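You operate a simulated robot arm through the tools that you are given. There is no shell and no other tool. Be economical: measure what you need, move in short steps, check, and stop when the job is done.

You run a simulated robot arm. Do the job below in one go: nothing can be reset, and whatever is moved stays where it is left.

## Task
Take the red-top bottle and leave it on the shelf under the steel bench. Take the silk tall beige bottle from the second shelf from the bottom of the blue shelving and put it on the top of the steel bench. Put the size s gloves carton from the middle of the wooden work top on the shelf under the wooden work top and the size l gloves carton on the shelf under the steel bench. Fetch the orange bottle that says "Balm" from the middle of the wooden work top and stand it on the shelf under the wooden work top. Take the wipes carton with the latest date from the fourth shelf from the bottom of the grey shelving and put it on the open part of the tool counter. Do these in any order. Set down upright: red-top bottle, tall beige bottle, gloves carton, orange bottle, wipes carton.
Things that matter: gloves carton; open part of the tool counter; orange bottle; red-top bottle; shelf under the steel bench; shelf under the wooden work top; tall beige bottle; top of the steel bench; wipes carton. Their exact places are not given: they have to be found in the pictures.

It is judged by the outcome, as a careful person would: the job done as asked, and still so three seconds after it is handed in. It fails if anything else is knocked over, pushed out of place, dropped, spilled or broken.

## Robot
A 7-joint arm with a fingered hand on a trunk, on a base that drives. Base frame: it is fixed to the floor where the robot stands at the start and does not move with it; the origin is under the middle of the robot, x ahead of it, y to its left, z up; the surface under the hand at the start is at about z = 88. Units: cm, degrees, N and s.
With the tool pointing down near the work surface it reaches from about 20 to 76 cm from the robot's upright axis, wherever it stands. Its first joint turns from -166.0 to 166.0 degrees. Places, roughly: gloves carton [-200, -50, 100]; open part of the tool counter [-180, 410, 80]; orange bottle [-250, -75, 100]; red-top bottle [50, -25, 100]; shelf under the steel bench [60, 30, 30]; shelf under the wooden work top [-200, -60, 30]; tall beige bottle [0, -50, 50]; top of the steel bench (114x20 cm) [48, 32, 88]; wipes carton [-400, -50, 125]. Payload 4 kg.
Tool frame: the origin (TCP) lies between the finger pads and is the grasp point; the fingertips stand 2.8 cm ahead of it; z points along the fingers, y is the line along which they close. The gripper opens to 16.8 cm. The gripper's body begins 7.9 cm behind the TCP. The gripper is a hand of 4 fingers: y runs from the thumb to the fingers, the wrist lies at [0, 0, -24.9] in the tool frame, and closing takes about 1.5 s.
Orientation is told as [roll, pitch, yaw] about the base's x, y, z axes, in that order, counted from this pose: with the fingers straight down and closing along the base's y, the tool's x points along the base's -x, its y along +y and its z along -z.

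## Interface
- The arm moves only by the tool play_rows. Its argument "steps" is a list of rows, each a list of 6 numbers: the shift along the tool's x, y, z in units of 25 mm (1.0 is 25 mm), then the turn, a rotation vector about the tool's x, y, z in units of 5 degrees (1.0 is 5 degrees). In form: [[tx, ty, tz, ax, ay, az], ...]. A call has 1 to 10 rows; each row shifts and turns the commanded pose from where the row before left it, along the tool's axes as they then stand. "jaw" is the finger opening in cm, from 0 to 16.8, set as the call begins (left out, the last holds). A call with a number of a shift or a turn outside -1 to 1 is refused whole. Each row takes 0.2 s and may step no farther than 5 cm and 8.6 degrees from the row before; otherwise, or with a gripper value out of range, the whole call is refused. A pose out of reach is approached as far as the arm can. The call stops where the force on the tool passes 40 N (or 10 N more than at its start, if that is more) or the arm is blocked; 0.2 s more then pass. Each finger travels about 15.3 cm/s and halts on what it meets, pressing with about 25 N; the grip force reading is that of the motor and also rises with nothing between the fingers. The clock runs only during rows and for 0.2 s after the last one: add rows that do not move to give the fingers time. The reply holds the time, the measured pose of the TCP, the force on the tool along the base axes, the opening and the grip force, in the units named above and with some noise, with the torque about the TCP (base axes, N m) and any sound that the robot's microphone picked up, and new pictures: "show" is both (left out), scene, wrist or none.
- Cameras (640 x 400 px; columns grow to the right, rows downward): "scene" is now at [-0.9, 12.43, 148.54]; the picture's right is [-0.61, -0.79, 0.00], its down [-0.69, 0.53, -0.50] and it looks along [0.40, -0.30, -0.87] (base axes); focal length 232 px, centre (320, 200). "wrist" rides on the gripper at [6, -6, -11] in the tool frame; the picture's right is [0.71, 0.71, 0.00], its down [-0.56, 0.56, -0.61] and it looks along [-0.43, 0.43, 0.79] (tool axes); focal length 265 px, centre (320, 200).
- raise_lower(by): slides the trunk up (or, below 0, down) by that many cm; the arm and the scene camera ride with it, the base frame stays. It gives what a move gives, with no picture.
- drive_base(legs): drives the robot by 1 to 6 legs, each [ahead, turn to the left] in cm and degrees, along the robot's own axes; the way and the turn of a leg run together, so that a leg with both is an arc; at most 150 cm and 180 degrees a leg. The arm and the cameras ride along, it lands a little off, and it stops where it bumps. It gives what a move gives, and a new picture of the scene camera.
- move_fingers(finger1, finger2, finger3, thumb_bend): sets how far each is bent, from 0 (flat) to 1 (curled in); at 0.3 the hand is open as for a grip, at 0.7 the pads meet at the TCP. One left out holds its place. A second passes; each finger stops where it meets its share of the squeeze, and holds until it gets a number again. A gripper value or a shape takes the hand back. It gives what a move gives, with no picture; readings hold the bend of each and the force on the fingers (four entries, about 0 where the hand has none), thumb and palm.
- preshape(shape): the hand has 4 fingers and takes this shape, open, in about a second: jaw (thumb against the fingers, like two jaws); tri (thumb and two fingers); tip (a fingertip pinch); poke (one finger out to press); point (the index stretched); flat (the hand flat); cup (the hand cupped); fist (a fist). The gripper value then closes the fingers along that shape, each until it touches; the sizes above hold for jaw. It gives what a move gives, with no picture.
- aim_head(pan, tilt): turns the head with the scene camera to pan (to the left, within 155 degrees either way) and tilt (down, from -29 to 69), counted from straight ahead of the robot. It gives what a move gives, and a new picture of the scene camera.
- locate(camera, pixels): for up to 12 pixels [column, row] of the newest picture of that camera ("zoom" is the newest enlarged one), the place [x, y, z] in the base frame of the surface seen there, good to about 0.3 cm. The clock stands still meanwhile.
- close_up(camera, box): a new picture of the part [left, top, right, bottom] of that camera's present view, enlarged. The clock stands still meanwhile.
- close_job(): hands the job in; it is judged then, once.

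Work in short steps. Measure before you move; look again where a grasp or a placing could have gone wrong, and mend it. You have 124 turns and 260 pictures in all, those below and enlarged ones among them. Open the gripper and draw the arm clear of the work before you hand the job in, unless the task says otherwise; then end with one line.

The tools are called as name(argument=value, ...) on one line, values as JSON. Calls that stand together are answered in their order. play_rows: Moves the arm, as the interface text tells. Its arguments: {"type":"object","properties":{"steps":{"type":"array"},"jaw":{"type":"number"},"show":{"type":"string","enum":["both","scene","wrist","none"]}},"required":["steps"]} The other tools are called the same way: raise_lower (by) slides the trunk up or down; preshape (shape) gives the hand a shape; move_fingers (finger1, finger2, finger3, thumb_bend) moves the fingers one by one; drive_base (legs) drives the base; aim_head (pan, tilt) turns the head that bears the scene camera; locate (camera, pixels) gives the place of the surface under pixels of a picture; close_up (camera, box) takes an enlarged picture of a part of a camera's view; close_job () hands the job in.

At the start:

```text
time: 0.0
position: [43.83, -19.68, 109.47]
tcp_rot: [-0.1, 0.0, 0.0]
contact_force: [0.9, 0.0, -0.2]
ft_torque: [0.01, 0.03, 0.0]
opening: 16.79
grasp_force: 0.0
shape: jaw
bend: [0.3, 0.3, 0.3, 0.3]
finger forces: [0.0, 0.1, 0.0, 0.1, 0.0, 0.1]
trunk travel left (down, up): [-52.5, 6.5]
robot x, y, heading: [0.03, 0.06, -0.0]
head pan, tilt: [-37.4, 59.9]
```

scene: 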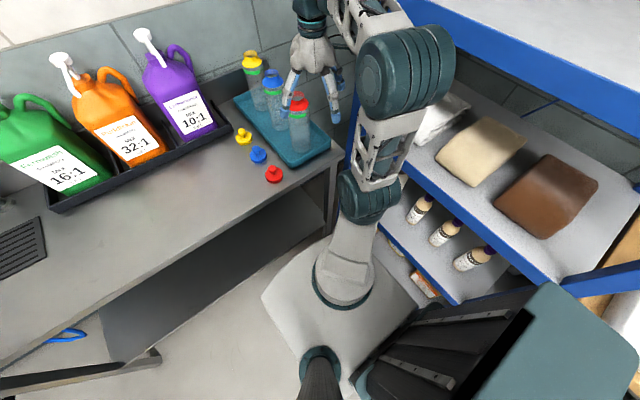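
wrist: 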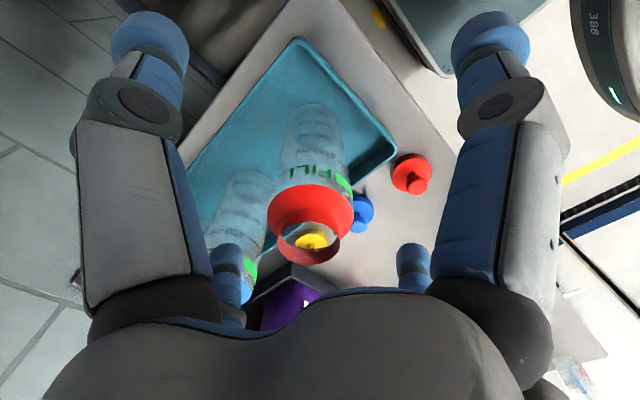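

The scene shows three bottles on a teal tray, with the red-top one at about (300,105), and beige bottles on the blue shelving at about (470,255). I'll measure the points that matter first.

locate(camera="scene", pixels=[[300, 98], [300, 118], [300, 140], [275, 74], [272, 120], [253, 57], [280, 155], [200, 190], [335, 150], [30, 330], [130, 310], [240, 260]])

locate(camera="wrist", pixels=[[310, 200], [310, 150], [411, 172], [300, 45], [390, 150], [230, 215]])

close_up(camera="scene", box=[200, 30, 360, 190])

close_up(camera="scene", box=[370, 170, 530, 320])

```text
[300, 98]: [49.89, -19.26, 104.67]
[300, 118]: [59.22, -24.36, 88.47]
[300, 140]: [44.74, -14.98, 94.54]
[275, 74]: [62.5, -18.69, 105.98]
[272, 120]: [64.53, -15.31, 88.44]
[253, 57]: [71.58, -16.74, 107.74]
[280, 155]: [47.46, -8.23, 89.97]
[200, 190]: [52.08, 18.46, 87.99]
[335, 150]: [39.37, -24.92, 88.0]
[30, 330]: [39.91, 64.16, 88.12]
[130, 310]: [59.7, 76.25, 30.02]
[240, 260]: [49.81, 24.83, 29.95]
```

```text
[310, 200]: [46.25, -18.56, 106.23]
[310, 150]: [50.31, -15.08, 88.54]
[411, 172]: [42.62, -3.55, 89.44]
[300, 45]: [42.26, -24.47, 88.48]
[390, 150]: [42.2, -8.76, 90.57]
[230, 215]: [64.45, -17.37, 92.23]
```

```text
2.50 times, centred on (280, 110) of scene
```

zoom: 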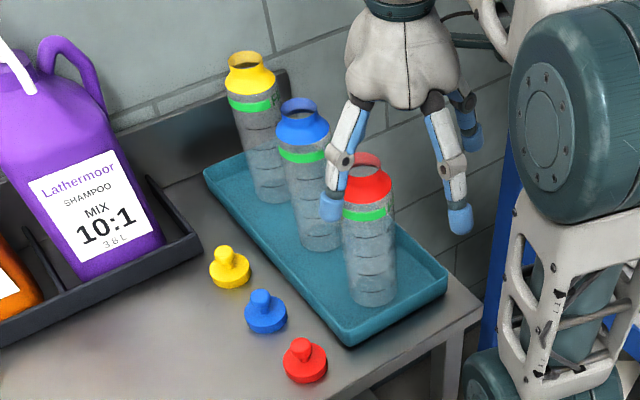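

```text
2.67 times, centred on (450, 245) of scene
```

zoom: 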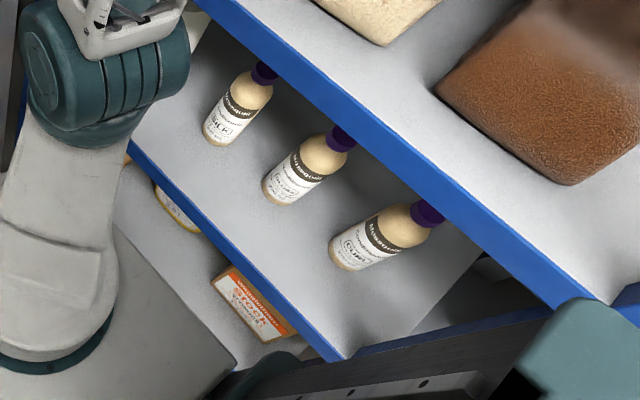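

The red bottle's top is near (47,-18,106), and the shelf under the bench is at z=30. I'll look around before moving.

aim_head(pan=0, tilt=50)

aim_head(pan=50, tilt=30)

aim_head(pan=110, tilt=25)

aim_head(pan=155, tilt=25)

aim_head(pan=-155, tilt=25)

aim_head(pan=-100, tilt=50)

```text
time: 1.0
position: [43.84, -19.74, 109.38]
tcp_rot: [-0.1, 0.0, 0.1]
contact_force: [0.6, 0.2, 0.0]
ft_torque: [0.03, 0.0, 0.0]
opening: 16.78
grasp_force: 0.1
shape: jaw
bend: [0.3, 0.3, 0.3, 0.3]
finger forces: [0.0, 0.0, 0.1, 0.1, 0.0, 0.1]
trunk travel left (down, up): [-52.5, 6.5]
robot x, y, heading: [-0.15, 0.27, 0.1]
head pan, tilt: [0.0, 50.0]
```

scene: 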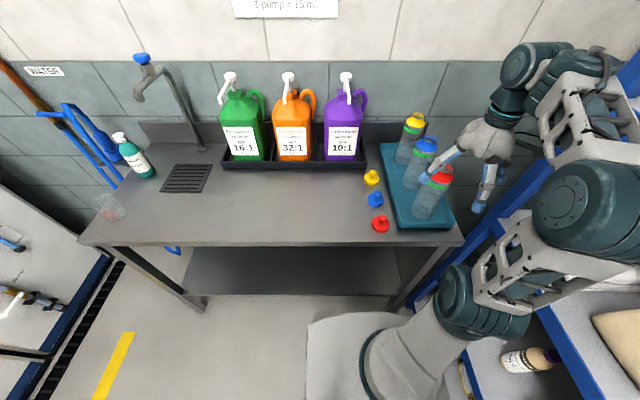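

```text
time: 2.2
position: [43.79, -19.8, 109.31]
tcp_rot: [-0.1, -0.1, 0.0]
contact_force: [-0.1, -0.3, 0.6]
ft_torque: [0.04, 0.01, -0.01]
opening: 16.8
grasp_force: 0.1
shape: jaw
bend: [0.3, 0.3, 0.3, 0.3]
finger forces: [0.0, 0.1, 0.1, 0.0, 0.0, 0.0]
trunk travel left (down, up): [-52.5, 6.5]
robot x, y, heading: [0.14, 0.05, -0.1]
head pan, tilt: [50.0, 30.0]
```

scene: 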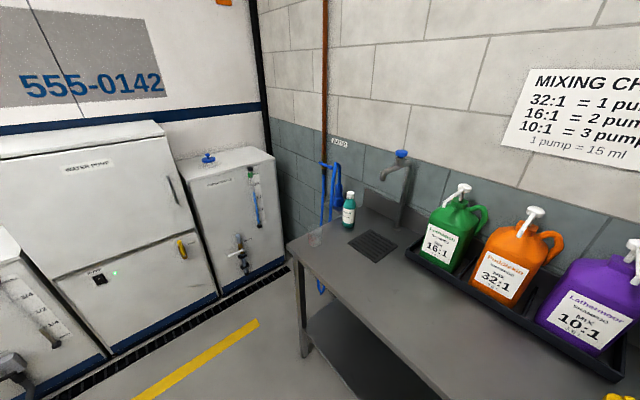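

```text
time: 3.5
position: [43.89, -19.82, 109.43]
tcp_rot: [-0.1, 0.0, 0.0]
contact_force: [0.0, 0.4, 0.2]
ft_torque: [0.02, 0.01, 0.0]
opening: 16.78
grasp_force: 0.1
shape: jaw
bend: [0.3, 0.3, 0.3, 0.3]
finger forces: [0.0, 0.0, 0.0, 0.0, 0.0, 0.0]
trunk travel left (down, up): [-52.5, 6.5]
robot x, y, heading: [-0.47, 0.1, -0.1]
head pan, tilt: [110.0, 25.0]
```

scene: 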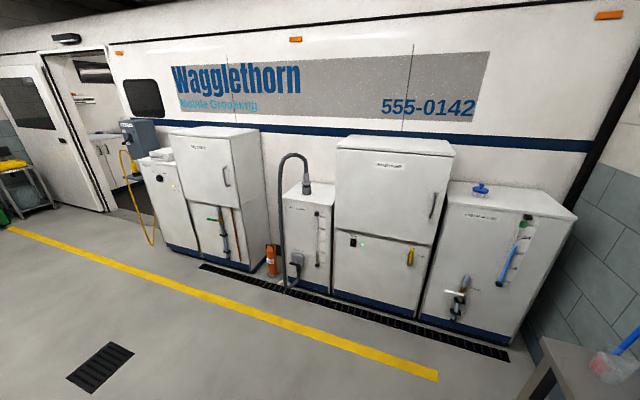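

```text
time: 4.6
position: [43.83, -19.88, 109.44]
tcp_rot: [-0.1, 0.0, 0.0]
contact_force: [-0.2, 0.5, 0.7]
ft_torque: [0.01, 0.01, 0.04]
opening: 16.79
grasp_force: 0.1
shape: jaw
bend: [0.3, 0.3, 0.3, 0.3]
finger forces: [0.0, 0.1, 0.0, 0.0, 0.1, 0.0]
trunk travel left (down, up): [-52.5, 6.5]
robot x, y, heading: [-0.17, 0.11, 0.1]
head pan, tilt: [154.7, 25.0]
```

scene: 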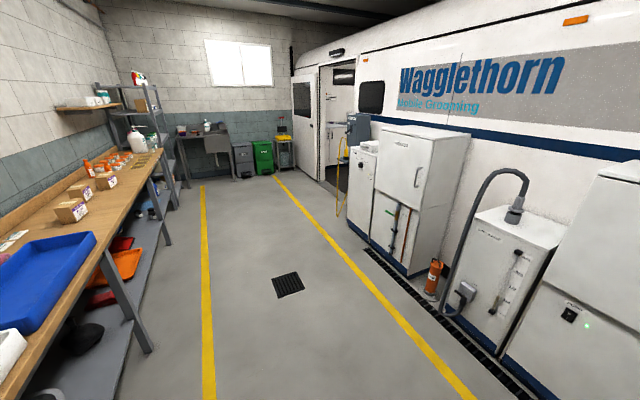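

```text
time: 8.8
position: [43.82, -19.79, 109.38]
tcp_rot: [-0.1, 0.0, 0.0]
contact_force: [0.2, -0.1, -0.2]
ft_torque: [0.0, -0.01, -0.02]
opening: 16.77
grasp_force: 0.0
shape: jaw
bend: [0.3, 0.3, 0.3, 0.3]
finger forces: [0.0, 0.0, 0.0, 0.0, 0.1, 0.0]
trunk travel left (down, up): [-52.5, 6.5]
robot x, y, heading: [0.24, 0.09, -0.2]
head pan, tilt: [-154.7, 25.0]
```

scene: 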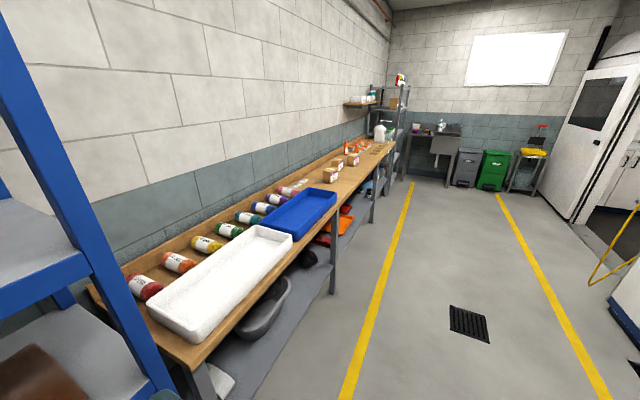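

```text
time: 10.1
position: [43.81, -19.78, 109.47]
tcp_rot: [-0.1, -0.1, -0.1]
contact_force: [0.7, 0.0, -0.2]
ft_torque: [0.0, -0.01, 0.0]
opening: 16.79
grasp_force: 0.0
shape: jaw
bend: [0.3, 0.3, 0.3, 0.3]
finger forces: [0.0, 0.0, 0.1, 0.0, 0.0, 0.1]
trunk travel left (down, up): [-52.5, 6.5]
robot x, y, heading: [-0.02, -0.03, -0.3]
head pan, tilt: [-100.0, 50.0]
```

scene: 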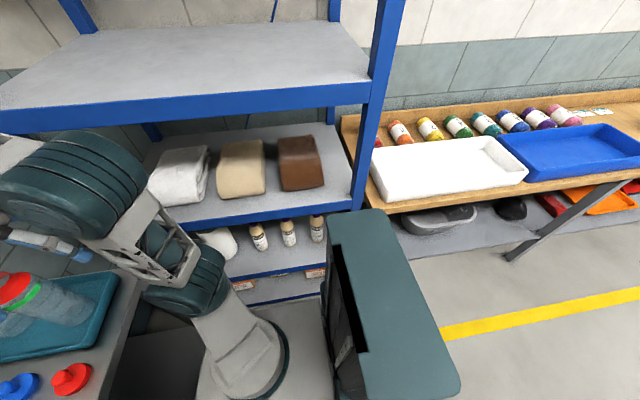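

The steel bench, blue shelving and wooden work top are all visible. I'll aim at the bench again and measure the red bottle, the bench edge and the shelf under it.

aim_head(pan=-5, tilt=55)

close_up(camera="scene", box=[120, 180, 480, 400])

```text
time: 11.8
position: [43.85, -19.77, 109.43]
tcp_rot: [0.0, 0.0, 0.0]
contact_force: [-0.3, 0.9, -0.3]
ft_torque: [0.0, 0.03, 0.0]
opening: 16.81
grasp_force: 0.0
shape: jaw
bend: [0.3, 0.3, 0.3, 0.3]
finger forces: [0.0, 0.0, 0.0, 0.1, 0.1, 0.0]
trunk travel left (down, up): [-52.5, 6.5]
robot x, y, heading: [-0.16, 0.32, -0.2]
head pan, tilt: [-5.0, 55.0]
```

scene: 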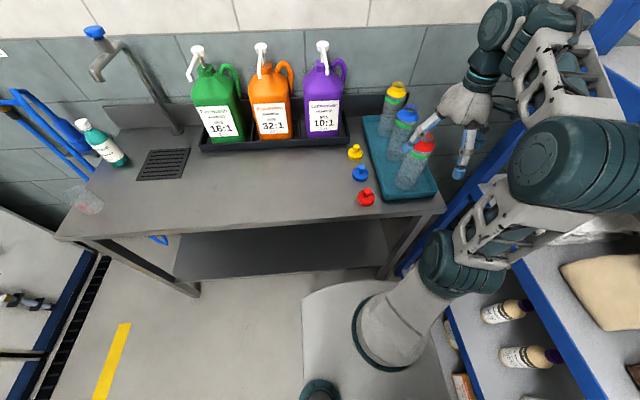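

```text
1.78 times, centred on (300, 290) of scene
```

zoom: 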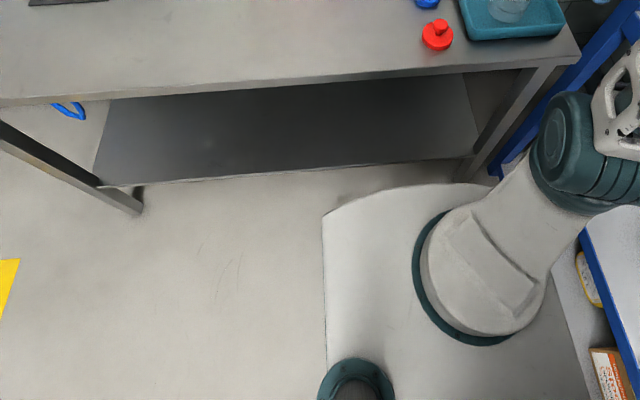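

locate(camera="scene", pixels=[[408, 142], [434, 147], [412, 183], [400, 180], [425, 184], [70, 236], [442, 210], [176, 275], [384, 262], [390, 225], [260, 240], [188, 240]])

locate(camera="scene", pixels=[[413, 140], [428, 140], [438, 190], [370, 135], [385, 198], [180, 290], [400, 320], [410, 272], [338, 360], [525, 305], [550, 355], [548, 270]])

close_up(camera="wrist", box=[200, 60, 440, 300])

close_up(camera="scene", box=[360, 60, 480, 220])

```text
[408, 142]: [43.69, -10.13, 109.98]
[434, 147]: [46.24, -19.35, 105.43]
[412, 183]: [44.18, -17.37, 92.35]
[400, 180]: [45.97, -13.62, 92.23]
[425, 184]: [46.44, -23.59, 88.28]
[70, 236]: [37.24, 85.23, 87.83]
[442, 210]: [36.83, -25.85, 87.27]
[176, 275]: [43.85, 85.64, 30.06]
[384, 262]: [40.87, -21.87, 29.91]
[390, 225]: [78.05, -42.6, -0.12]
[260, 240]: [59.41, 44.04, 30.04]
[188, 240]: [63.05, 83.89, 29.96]
```

```text
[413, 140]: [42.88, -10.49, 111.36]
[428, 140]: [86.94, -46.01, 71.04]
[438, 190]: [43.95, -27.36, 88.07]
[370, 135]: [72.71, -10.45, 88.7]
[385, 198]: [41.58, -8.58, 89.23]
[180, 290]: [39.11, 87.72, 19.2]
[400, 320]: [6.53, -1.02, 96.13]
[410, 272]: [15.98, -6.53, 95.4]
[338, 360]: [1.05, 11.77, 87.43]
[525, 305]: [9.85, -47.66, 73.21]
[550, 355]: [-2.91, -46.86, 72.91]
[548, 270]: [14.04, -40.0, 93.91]
```

```text
1.67 times, centred on (320, 180) of wrist
```

zoom: 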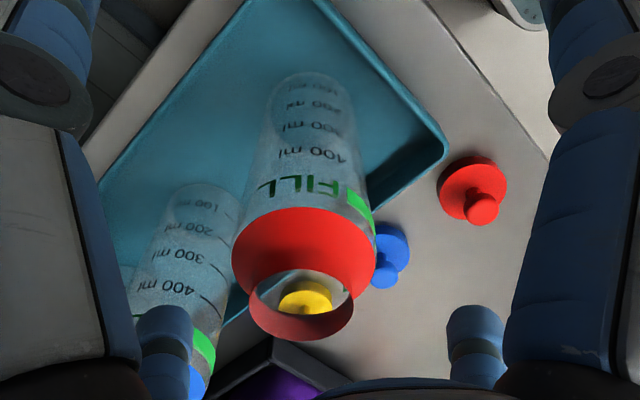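

```text
2.50 times, centred on (420, 140) of scene
```

zoom: 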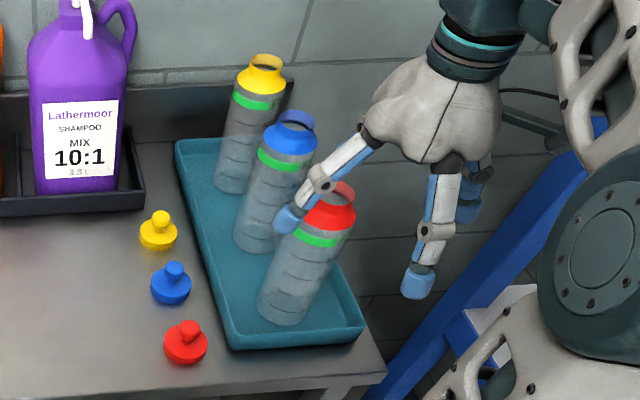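

Red bottle stands at about (47.5,-18), z 89–107; the bench front edge is at x≈37 and its shelf front at x≈41–44, z=30. Before backing off I'll check the blue shelving's front edge against the elbow.

aim_head(pan=-80, tilt=45)

locate(camera="scene", pixels=[[100, 130], [320, 105], [320, 255], [260, 270], [300, 310], [420, 250], [300, 350], [250, 230], [330, 200], [60, 150], [150, 230], [400, 330]])

```text
time: 13.3
position: [43.92, -19.81, 109.57]
tcp_rot: [-0.1, 0.0, 0.1]
contact_force: [0.8, -0.7, 0.2]
ft_torque: [0.03, -0.01, -0.02]
opening: 16.8
grasp_force: 0.1
shape: jaw
bend: [0.3, 0.3, 0.3, 0.3]
finger forces: [0.0, 0.0, 0.0, 0.0, 0.0, 0.1]
trunk travel left (down, up): [-52.5, 6.5]
robot x, y, heading: [-0.27, -0.21, 0.2]
head pan, tilt: [-80.0, 45.0]
```

scene: 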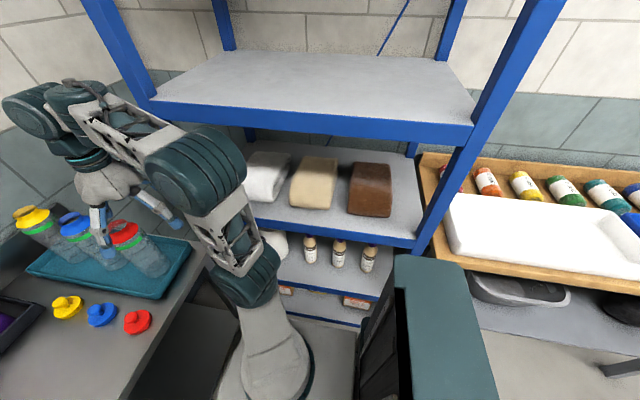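

```text
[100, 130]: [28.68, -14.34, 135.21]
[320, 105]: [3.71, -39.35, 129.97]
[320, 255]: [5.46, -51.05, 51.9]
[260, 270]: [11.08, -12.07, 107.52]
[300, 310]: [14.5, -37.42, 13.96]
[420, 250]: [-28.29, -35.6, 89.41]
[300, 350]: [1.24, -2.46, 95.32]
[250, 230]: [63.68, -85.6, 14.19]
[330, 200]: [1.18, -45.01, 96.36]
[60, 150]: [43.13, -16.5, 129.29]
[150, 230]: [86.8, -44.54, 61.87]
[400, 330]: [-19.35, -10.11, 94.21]
```

The blue shelving's front is at y≈-36 with boards at z=14, 52, 90 and 130, and the arm stays in front of it. I'll back 18 cm to get room for a tilted side grasp.

drive_base(legs=[[-18, 0]])

close_up(camera="scene", box=[240, 200, 440, 340])

```text
time: 14.8
position: [25.74, -19.68, 109.34]
tcp_rot: [-0.1, 0.0, 0.0]
contact_force: [-1.1, -0.8, 0.3]
ft_torque: [0.05, -0.01, 0.05]
opening: 16.8
grasp_force: 0.0
shape: jaw
bend: [0.3, 0.3, 0.3, 0.3]
finger forces: [0.0, 0.0, 0.0, 0.0, 0.1, 0.0]
trunk travel left (down, up): [-52.5, 6.5]
robot x, y, heading: [-17.99, -0.03, 0.1]
head pan, tilt: [-80.0, 45.0]
```

scene: 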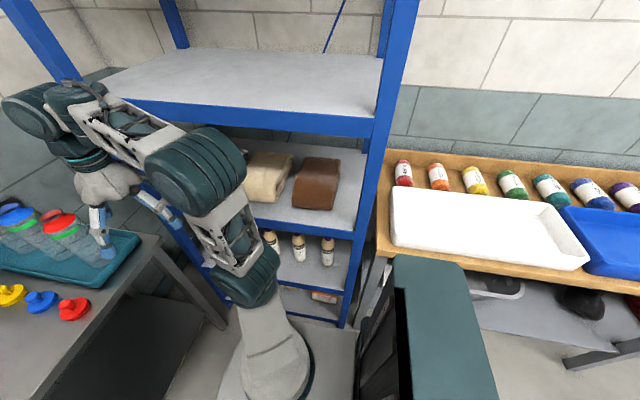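

```text
2.86 times, centred on (340, 270) of scene
```

zoom: 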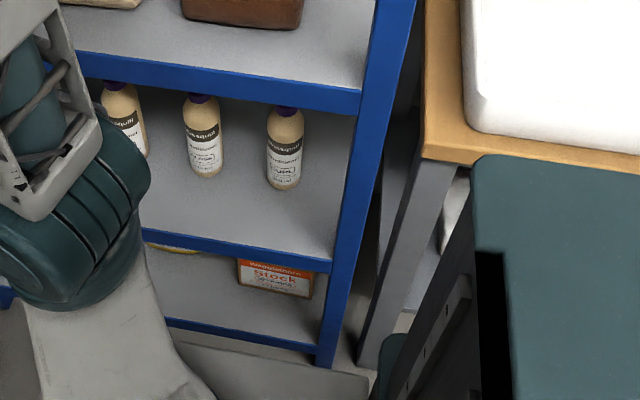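

TCP is now at (25.7,-19.7,109). I'll tilt the fingers forward in place (pitch -60) and aim the head at the red bottle.

play_rows(steps=[[0, 0, 0, 0, -1, 0], [0, 0, 0, 0, -1, 0], [0, 0, 0, 0, -1, 0], [0, 0, 0, 0, -1, 0], [0, 0, 0, 0, -1, 0], [0, 0, 0, 0, -1, 0]], show="none")

play_rows(steps=[[0, 0, 0, 0, -1, 0], [0, 0, 0, 0, -1, 0], [0, 0, 0, 0, -1, 0], [0, 0, 0, 0, -1, 0], [0, 0, 0, 0, -1, 0], [0, 0, 0, 0, -1, 0], [0, 0, 0, 0, -1, 0], [0, 0, 0, 0, 0, 0]], show="wrist")

aim_head(pan=-30, tilt=45)

```text
time: 16.2
position: [25.79, -19.75, 109.46]
tcp_rot: [0.0, -30.1, 0.1]
contact_force: [-0.3, 0.7, -0.3]
ft_torque: [0.0, -0.02, 0.03]
opening: 16.81
grasp_force: 0.0
shape: jaw
bend: [0.3, 0.3, 0.3, 0.3]
finger forces: [0.0, 0.0, 0.0, 0.1, 0.0, 0.0]
trunk travel left (down, up): [-52.5, 6.5]
robot x, y, heading: [-18.24, -0.07, -0.0]
head pan, tilt: [-80.0, 45.0]
```

```text
time: 18.0
position: [25.84, -19.87, 109.45]
tcp_rot: [-0.3, -65.0, 0.3]
contact_force: [0.5, -0.2, -0.2]
ft_torque: [0.01, 0.0, -0.06]
opening: 16.78
grasp_force: 0.1
shape: jaw
bend: [0.3, 0.3, 0.3, 0.3]
finger forces: [0.0, 0.0, 0.0, 0.0, 0.1, 0.0]
trunk travel left (down, up): [-52.5, 6.5]
robot x, y, heading: [-18.36, -0.22, -0.2]
head pan, tilt: [-80.0, 45.0]
```

wrist: 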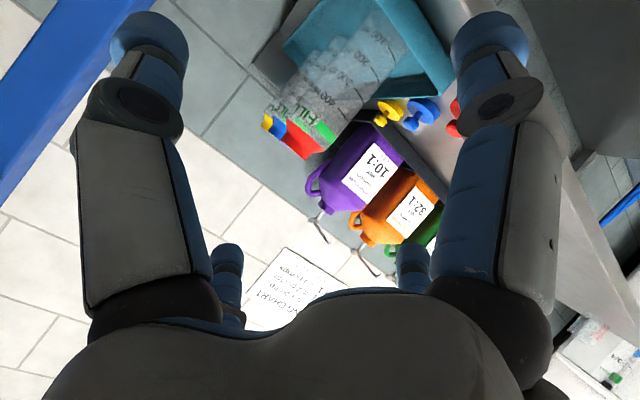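

```text
time: 19.1
position: [25.81, -19.7, 109.43]
tcp_rot: [-0.4, -65.0, 0.3]
contact_force: [0.1, -0.4, 0.8]
ft_torque: [0.02, 0.02, 0.05]
opening: 16.79
grasp_force: 0.1
shape: jaw
bend: [0.3, 0.3, 0.3, 0.3]
finger forces: [0.1, 0.0, 0.0, 0.0, 0.0, 0.1]
trunk travel left (down, up): [-52.5, 6.5]
robot x, y, heading: [-17.97, 0.35, 0.0]
head pan, tilt: [-30.0, 45.0]
```

scene: 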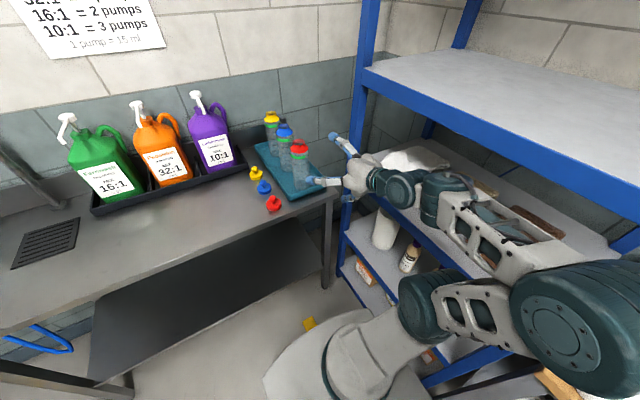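

Wrist tilted well, but the elbow at (570,330) is swinging toward the blue shelving. I'll check where the arm links are, along with the bottle.

locate(camera="scene", pixels=[[575, 330], [500, 225], [440, 200], [390, 185], [620, 300], [300, 148], [300, 175], [284, 130], [300, 195], [345, 140], [318, 182], [274, 150]])

close_up(camera="scene", box=[230, 90, 390, 220])

```text
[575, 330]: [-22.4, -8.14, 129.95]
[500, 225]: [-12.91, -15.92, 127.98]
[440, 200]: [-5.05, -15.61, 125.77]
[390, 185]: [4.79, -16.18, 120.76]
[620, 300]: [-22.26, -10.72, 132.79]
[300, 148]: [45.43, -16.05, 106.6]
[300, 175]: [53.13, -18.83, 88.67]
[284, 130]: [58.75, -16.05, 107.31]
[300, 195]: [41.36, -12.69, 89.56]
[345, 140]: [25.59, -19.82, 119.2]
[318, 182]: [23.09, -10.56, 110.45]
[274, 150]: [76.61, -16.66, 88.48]
```

```text
3.08 times, centred on (310, 155) of scene
```

zoom: 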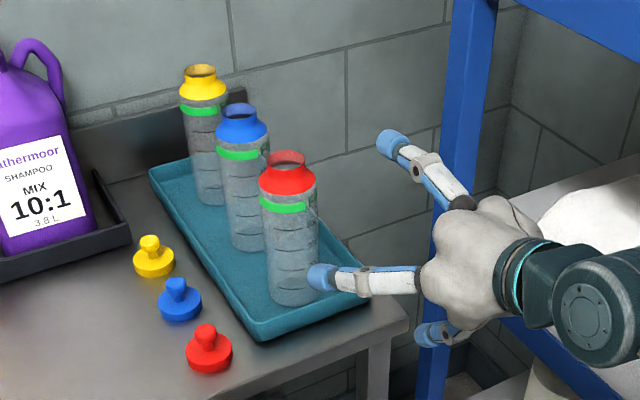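

The elbow is clear at (-22,-8,130). I'll pin down the red bottle body with the zoom picture (body around (292,250), edges about 266 and 318).

locate(camera="zoom", pixels=[[292, 240], [292, 260], [292, 292], [270, 285], [314, 280], [288, 208], [262, 205], [314, 202], [288, 190], [288, 156], [240, 155], [203, 110]])

```text
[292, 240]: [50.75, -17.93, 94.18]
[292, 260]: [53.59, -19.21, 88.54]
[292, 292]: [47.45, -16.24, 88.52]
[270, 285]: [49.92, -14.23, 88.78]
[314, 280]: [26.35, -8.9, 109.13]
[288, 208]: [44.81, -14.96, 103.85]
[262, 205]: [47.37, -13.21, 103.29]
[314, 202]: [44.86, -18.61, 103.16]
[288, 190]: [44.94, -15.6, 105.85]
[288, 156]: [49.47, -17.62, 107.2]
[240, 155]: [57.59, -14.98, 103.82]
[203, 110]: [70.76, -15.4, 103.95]
```

The ring fits a centre of about (47.5,-16.5), radius ~3.5. I'll lower and shift beside the bench edge with the jaw at 11.5, go most of the way forward, then check.

play_rows(steps=[[0.834, 0.264, 0.39, 0, 0, 0], [0.834, 0.264, 0.39, 0, 0, 0], [0.834, 0.264, 0.39, 0, 0, 0], [0.834, 0.264, 0.39, 0, 0, 0], [0.834, 0.264, 0.39, 0, 0, 0]], jaw=11.5, show="none")

play_rows(steps=[[-0.459, 0, 0.983, 0, 0, 0], [-0.459, 0, 0.983, 0, 0, 0], [-0.459, 0, 0.983, 0, 0, 0], [-0.459, 0, 0.983, 0, 0, 0], [0, 0, 0, 0, 0, 0]])

close_up(camera="scene", box=[230, 90, 390, 220])

```text
time: 20.4
position: [25.76, -16.48, 97.97]
tcp_rot: [-0.2, -65.1, 0.3]
contact_force: [-0.1, 0.0, 0.5]
ft_torque: [0.0, -0.02, 0.01]
opening: 11.54
grasp_force: 0.2
shape: jaw
bend: [0.26, 0.26, 0.26, 0.26]
finger forces: [0.1, 0.0, 0.0, 0.0, 0.1, 0.0]
trunk travel left (down, up): [-52.5, 6.5]
robot x, y, heading: [-18.1, -0.2, 0.0]
head pan, tilt: [-30.0, 45.0]
```

```text
time: 21.6
position: [36.81, -16.58, 98.0]
tcp_rot: [-0.4, -65.0, 0.3]
contact_force: [-0.2, 0.5, -0.6]
ft_torque: [0.02, -0.02, 0.01]
opening: 11.56
grasp_force: 0.0
shape: jaw
bend: [0.26, 0.26, 0.26, 0.26]
finger forces: [0.1, 0.0, 0.0, 0.1, 0.1, 0.0]
trunk travel left (down, up): [-52.5, 6.5]
robot x, y, heading: [-17.81, -0.05, 0.2]
head pan, tilt: [-30.0, 45.0]
```

scene: 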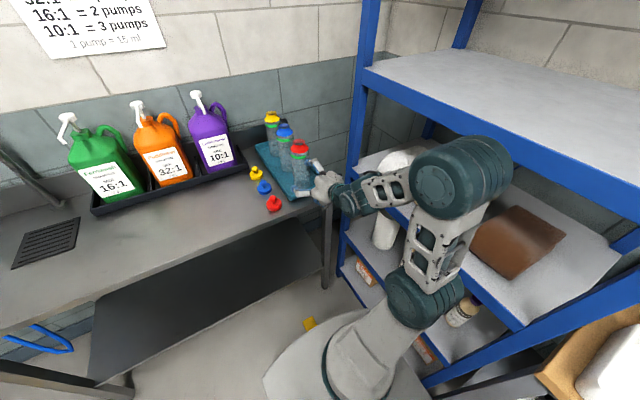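
wrist: 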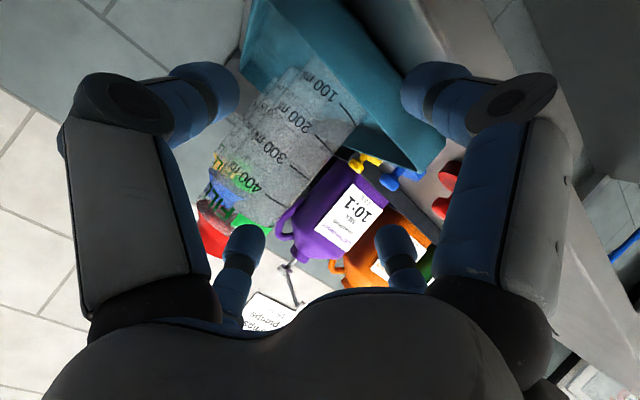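

```text
3.08 times, centred on (310, 155) of scene
```

zoom: 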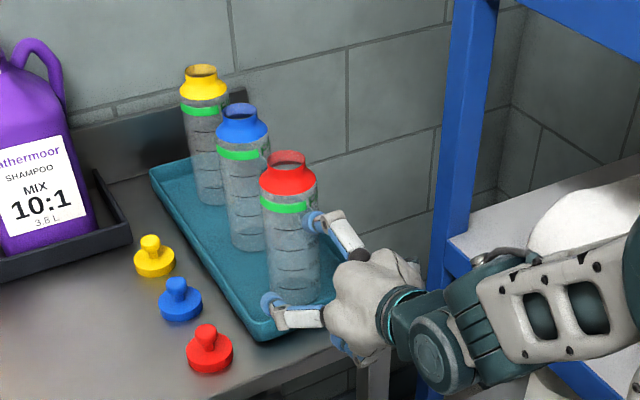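

The jaws straddle the bottle and nothing else is in the way. I'll go the last 10.5 cm forward.

play_rows(steps=[[-0.44, 0, 0.95, 0, 0, 0], [-0.44, 0, 0.95, 0, 0, 0], [-0.44, 0, 0.95, 0, 0, 0], [-0.44, 0, 0.95, 0, 0, 0], [0, 0, 0, 0, 0, 0]])

close_up(camera="scene", box=[230, 90, 390, 220])

```text
time: 22.3
position: [42.6, -16.59, 97.85]
tcp_rot: [0.6, -64.4, -0.7]
contact_force: [-33.6, 4.9, 15.9]
ft_torque: [0.35, 2.74, -0.04]
opening: 11.5
grasp_force: 0.0
shape: jaw
bend: [0.15, 0.26, 0.26, 0.26]
finger forces: [33.9, 0.0, 0.0, 0.1, 0.1, 0.1]
trunk travel left (down, up): [-52.5, 6.5]
robot x, y, heading: [-18.08, -0.25, -0.1]
head pan, tilt: [-30.0, 45.0]
stopped in row 3: the force on the tool passed its limit at 52 N (the readings are from after the stop); the commanded pose is now the measured one
```

scene: 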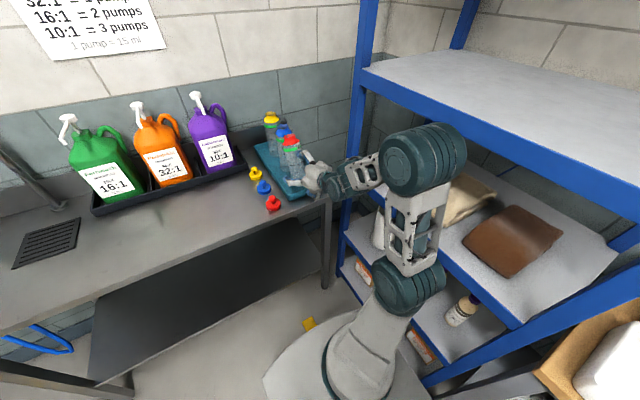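
wrist: 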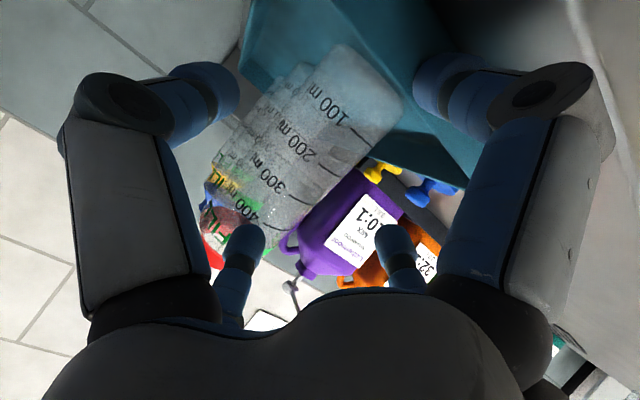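

```text
3.08 times, centred on (310, 155) of scene
```

zoom: 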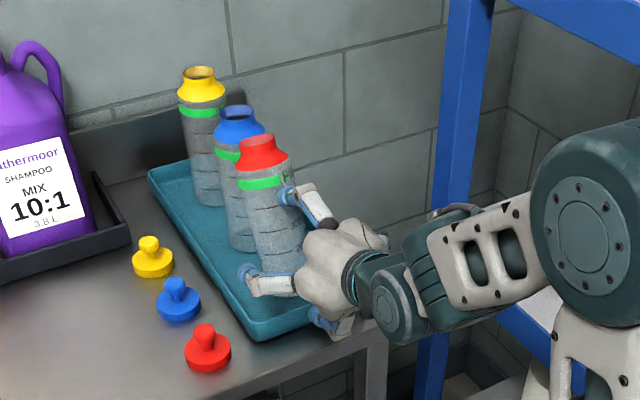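

Finger 1 pushed the bottle and it now leans (zoom (265,190)). I'll back out slowly along the same path so it can settle, then look.

play_rows(steps=[[0.05, 0, -0.11, 0, 0, 0], [0.05, 0, -0.11, 0, 0, 0], [0.09, 0, -0.2, 0, 0, 0], [0.09, 0, -0.2, 0, 0, 0], [0.09, 0, -0.2, 0, 0, 0]])

close_up(camera="scene", box=[230, 90, 390, 220])

locate(camera="wrist", pixels=[[200, 90], [240, 245], [395, 245], [465, 95], [150, 200], [490, 200], [235, 290], [405, 280]])

```text
time: 23.5
position: [40.96, -16.6, 97.92]
tcp_rot: [0.3, -64.7, -0.3]
contact_force: [-0.5, -0.2, 0.0]
ft_torque: [0.02, -0.02, 0.0]
opening: 11.54
grasp_force: 0.2
shape: jaw
bend: [0.26, 0.26, 0.26, 0.26]
finger forces: [0.0, 0.0, 0.1, 0.0, 0.0, 0.0]
trunk travel left (down, up): [-52.5, 6.5]
robot x, y, heading: [-17.91, 0.14, -0.2]
head pan, tilt: [-30.0, 45.0]
```

scene: 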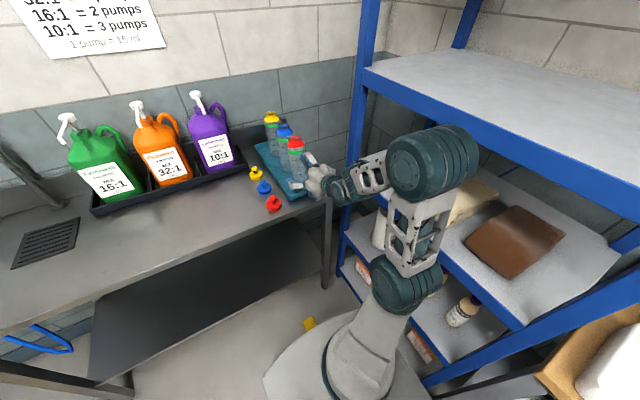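
wrist: 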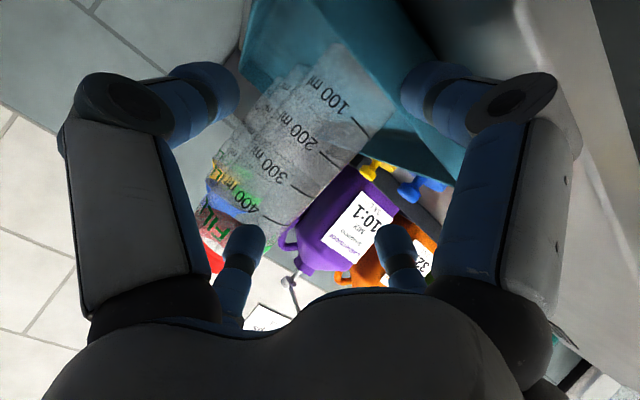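

```text
3.08 times, centred on (310, 155) of scene
```

zoom: 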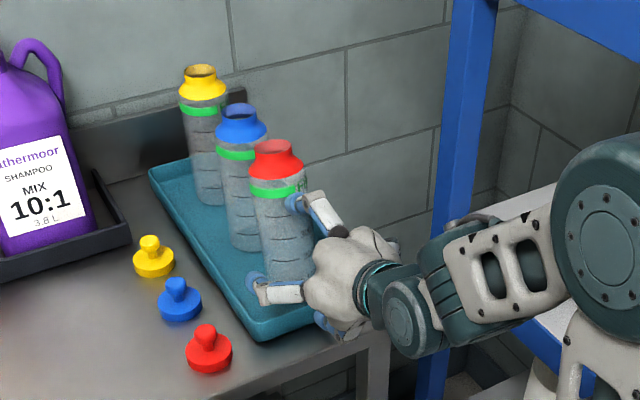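

```text
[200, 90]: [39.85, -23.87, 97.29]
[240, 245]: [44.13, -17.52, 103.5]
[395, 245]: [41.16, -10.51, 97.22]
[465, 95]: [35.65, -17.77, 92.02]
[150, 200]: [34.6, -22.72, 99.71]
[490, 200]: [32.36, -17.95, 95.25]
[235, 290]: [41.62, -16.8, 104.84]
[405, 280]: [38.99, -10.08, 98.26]
```

locate shows the four digits sit around the tool axis: thumb at -y, one at +y, one above and one below. The upper one did the pushing, so for a side grasp I'll back out and roll 45° so two pairs pass left and right of the bottle.

play_rows(steps=[[0.3, 0, -0.65, 0, 0, 0], [0.459, 0, -0.98, 0, 0, 0], [0.459, 0, -0.98, 0, 0, 0], [0.459, 0, -0.98, 0, 0, 0], [0.459, 0, -0.98, 0, 0, 0], [0, 0, 0, 0, 0, 0]], show="none")

play_rows(steps=[[0, 0, 0, 0, 0, -1], [0, 0, 0, 0, 0, -1], [0, 0, 0, 0, 0, -1], [0, 0, 0, 0, 0, -1], [0, 0, 0, 0, 0, -1], [0, 0, 0, 0, 0, -1], [0, 0, 0, 0, 0, -1], [0, 0, 0, 0, 0, -1], [0, 0, 0, 0, 0, -1], [0, 0, 0, 0, 0, 0]], jaw=16.8)

close_up(camera="scene", box=[230, 90, 390, 220])

locate(camera="zoom", pixels=[[272, 165], [250, 188], [275, 188], [302, 182], [285, 285], [270, 280], [300, 275], [275, 215], [235, 140], [200, 90]])

```text
time: 24.9
position: [28.32, -16.41, 98.06]
tcp_rot: [0.4, -64.6, -0.3]
contact_force: [-0.6, -0.6, 0.9]
ft_torque: [0.03, 0.0, -0.01]
opening: 11.54
grasp_force: 0.1
shape: jaw
bend: [0.26, 0.26, 0.26, 0.26]
finger forces: [0.0, 0.0, 0.0, 0.0, 0.0, 0.1]
trunk travel left (down, up): [-52.5, 6.5]
robot x, y, heading: [-18.03, 0.43, 0.1]
head pan, tilt: [-30.0, 45.0]
```

```text
time: 27.1
position: [28.3, -16.57, 97.93]
tcp_rot: [-55.9, -39.8, 66.6]
contact_force: [0.0, -0.7, -0.2]
ft_torque: [-0.01, 0.01, -0.03]
opening: 16.78
grasp_force: 0.1
shape: jaw
bend: [0.3, 0.3, 0.3, 0.3]
finger forces: [0.1, 0.1, 0.0, 0.0, 0.0, 0.1]
trunk travel left (down, up): [-52.5, 6.5]
robot x, y, heading: [-18.05, -0.15, -0.1]
head pan, tilt: [-30.0, 45.0]
```

scene: 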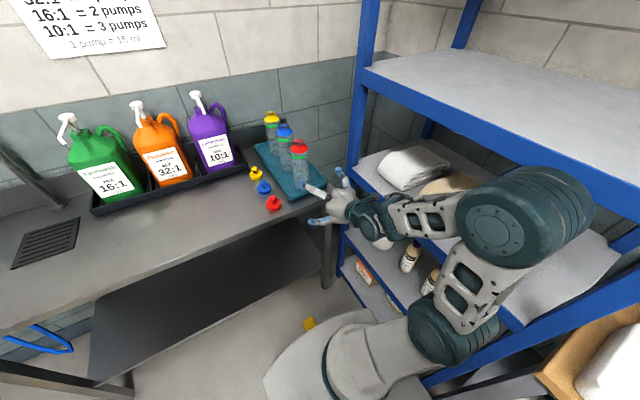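
wrist: 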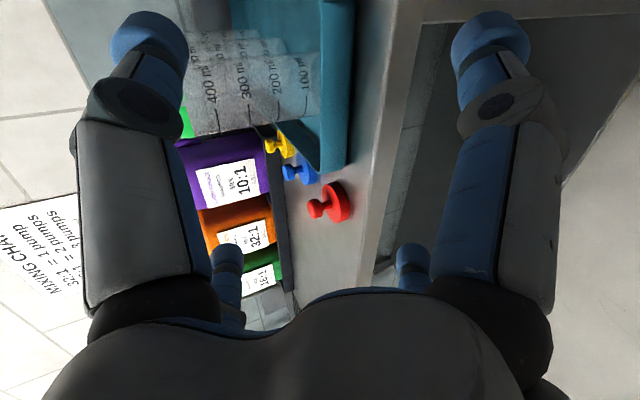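

```text
3.08 times, centred on (310, 155) of scene
```

zoom: 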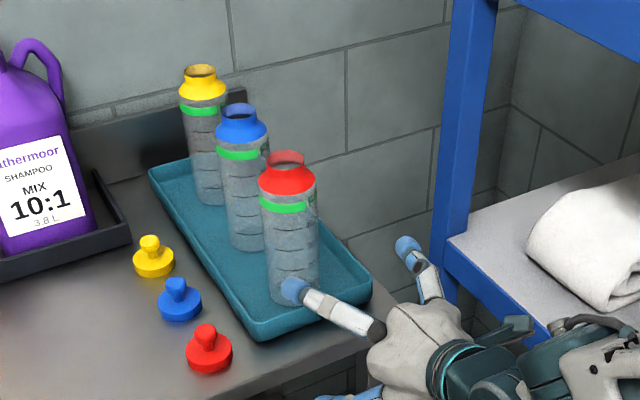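

```text
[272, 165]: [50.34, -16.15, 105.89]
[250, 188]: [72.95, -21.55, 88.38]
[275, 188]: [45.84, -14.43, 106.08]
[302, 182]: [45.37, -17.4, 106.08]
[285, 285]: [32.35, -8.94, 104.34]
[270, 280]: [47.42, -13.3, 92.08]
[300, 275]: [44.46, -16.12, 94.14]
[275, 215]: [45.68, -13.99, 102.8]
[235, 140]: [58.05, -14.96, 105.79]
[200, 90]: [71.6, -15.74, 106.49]
```

The bottle settled back upright in its place (ring front at (45.8,-14.4,106)), and the digits now form an X at ±7 cm. I'll raise 1 cm and go forward along base x to bring the TCP to x≈47.

play_rows(steps=[[-0.256, -0.256, -0.17, 0, 0, 0], [-0.331, -0.331, 0.992, 0, 0, 0], [-0.331, -0.331, 0.992, 0, 0, 0], [-0.331, -0.331, 0.992, 0, 0, 0], [-0.331, -0.331, 0.992, 0, 0, 0], [-0.331, -0.331, 0.992, 0, 0, 0], [-0.331, -0.331, 0.992, 0, 0, 0], [0, 0, 0, 0, 0, 0]])

close_up(camera="scene", box=[230, 90, 390, 220])

locate(camera="wrist", pixels=[[150, 45], [228, 260], [412, 260], [490, 40]])

```text
time: 28.6
position: [42.39, -16.87, 98.87]
tcp_rot: [-55.5, -40.0, 66.2]
contact_force: [-16.4, 2.7, 12.5]
ft_torque: [0.01, 1.33, -0.32]
opening: 16.76
grasp_force: 0.1
shape: jaw
bend: [0.28, 0.28, 0.3, 0.3]
finger forces: [12.8, 7.9, 0.0, 0.0, 0.0, 0.0]
trunk travel left (down, up): [-52.5, 6.5]
robot x, y, heading: [-18.34, -0.06, 0.1]
head pan, tilt: [-30.0, 45.0]
stopped in row 7: the force on the tool passed its limit at 54 N (the readings are from after the stop); the commanded pose is now the measured one
```

scene: 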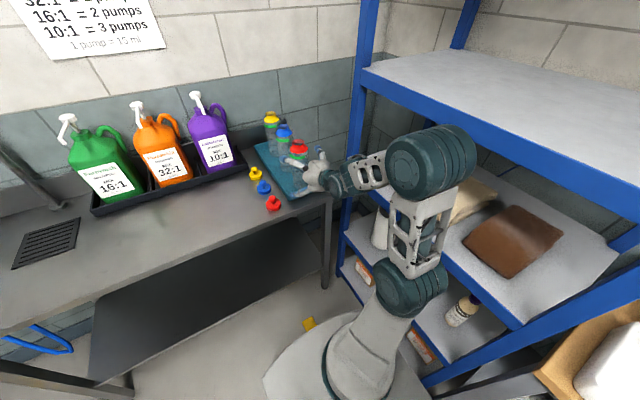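
wrist: 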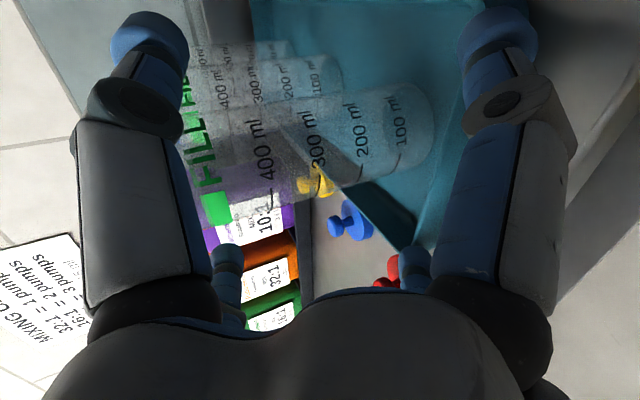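

```text
3.08 times, centred on (310, 155) of scene
```

zoom: 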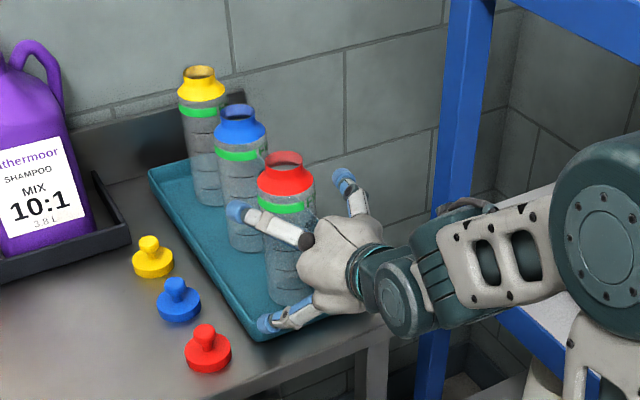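

```text
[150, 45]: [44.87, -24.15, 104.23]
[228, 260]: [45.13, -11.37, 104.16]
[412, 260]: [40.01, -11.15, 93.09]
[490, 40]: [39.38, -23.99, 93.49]
```

The lower digits (at z≈93) met the tray's rim; the bottle still stands upright. I'll back 2 cm, narrow the jaw to 13, raise to z≈100.5 and go in again.

play_rows(steps=[[0.27, 0.27, -0.8, 0, 0, 0], [0, 0, 0, 0, 0, 0], [-0.23, -0.23, -0.15, 0, 0, 0], [-0.23, -0.23, -0.15, 0, 0, 0], [0, 0, 0, 0, 0, 0]], jaw=13, show="none")

play_rows(steps=[[-0.331, -0.331, 0.992, 0, 0, 0], [-0.331, -0.331, 0.992, 0, 0, 0], [0, 0, 0, 0, 0, 0]])

close_up(camera="scene", box=[230, 90, 390, 220])

```text
time: 29.8
position: [40.56, -16.72, 100.5]
tcp_rot: [-55.3, -39.7, 66.1]
contact_force: [-0.2, -0.2, 0.1]
ft_torque: [0.0, -0.01, 0.01]
opening: 13.05
grasp_force: 0.1
shape: jaw
bend: [0.23, 0.23, 0.23, 0.23]
finger forces: [0.0, 0.1, 0.0, 0.0, 0.0, 0.0]
trunk travel left (down, up): [-52.5, 6.5]
robot x, y, heading: [-17.85, -0.01, -0.2]
head pan, tilt: [-30.0, 45.0]
```

```text
time: 30.6
position: [45.96, -16.89, 100.46]
tcp_rot: [-55.3, -39.7, 66.1]
contact_force: [0.4, -0.4, 0.2]
ft_torque: [0.0, -0.01, 0.0]
opening: 13.03
grasp_force: 0.1
shape: jaw
bend: [0.23, 0.23, 0.23, 0.23]
finger forces: [0.0, 0.0, 0.0, 0.1, 0.0, 0.0]
trunk travel left (down, up): [-52.5, 6.5]
robot x, y, heading: [-18.26, -0.06, -0.2]
head pan, tilt: [-30.0, 45.0]
```

scene: 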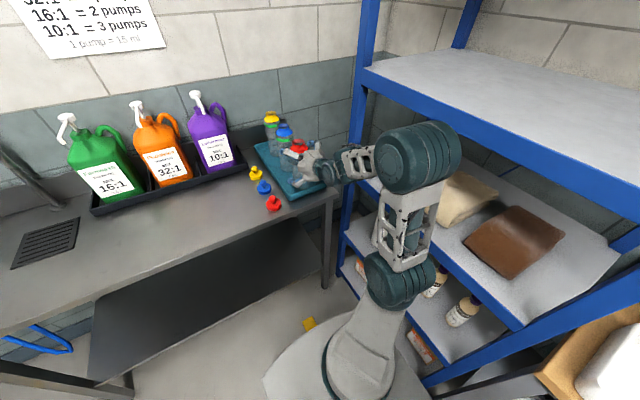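
wrist: 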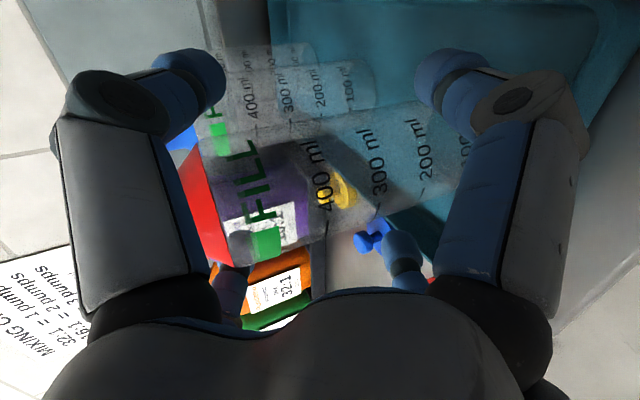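

```text
3.08 times, centred on (310, 155) of scene
```

zoom: 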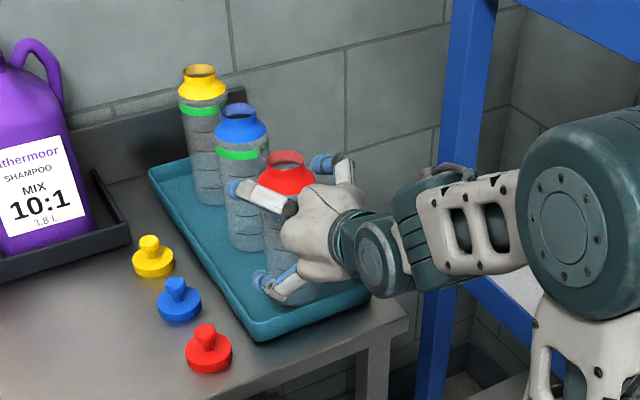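

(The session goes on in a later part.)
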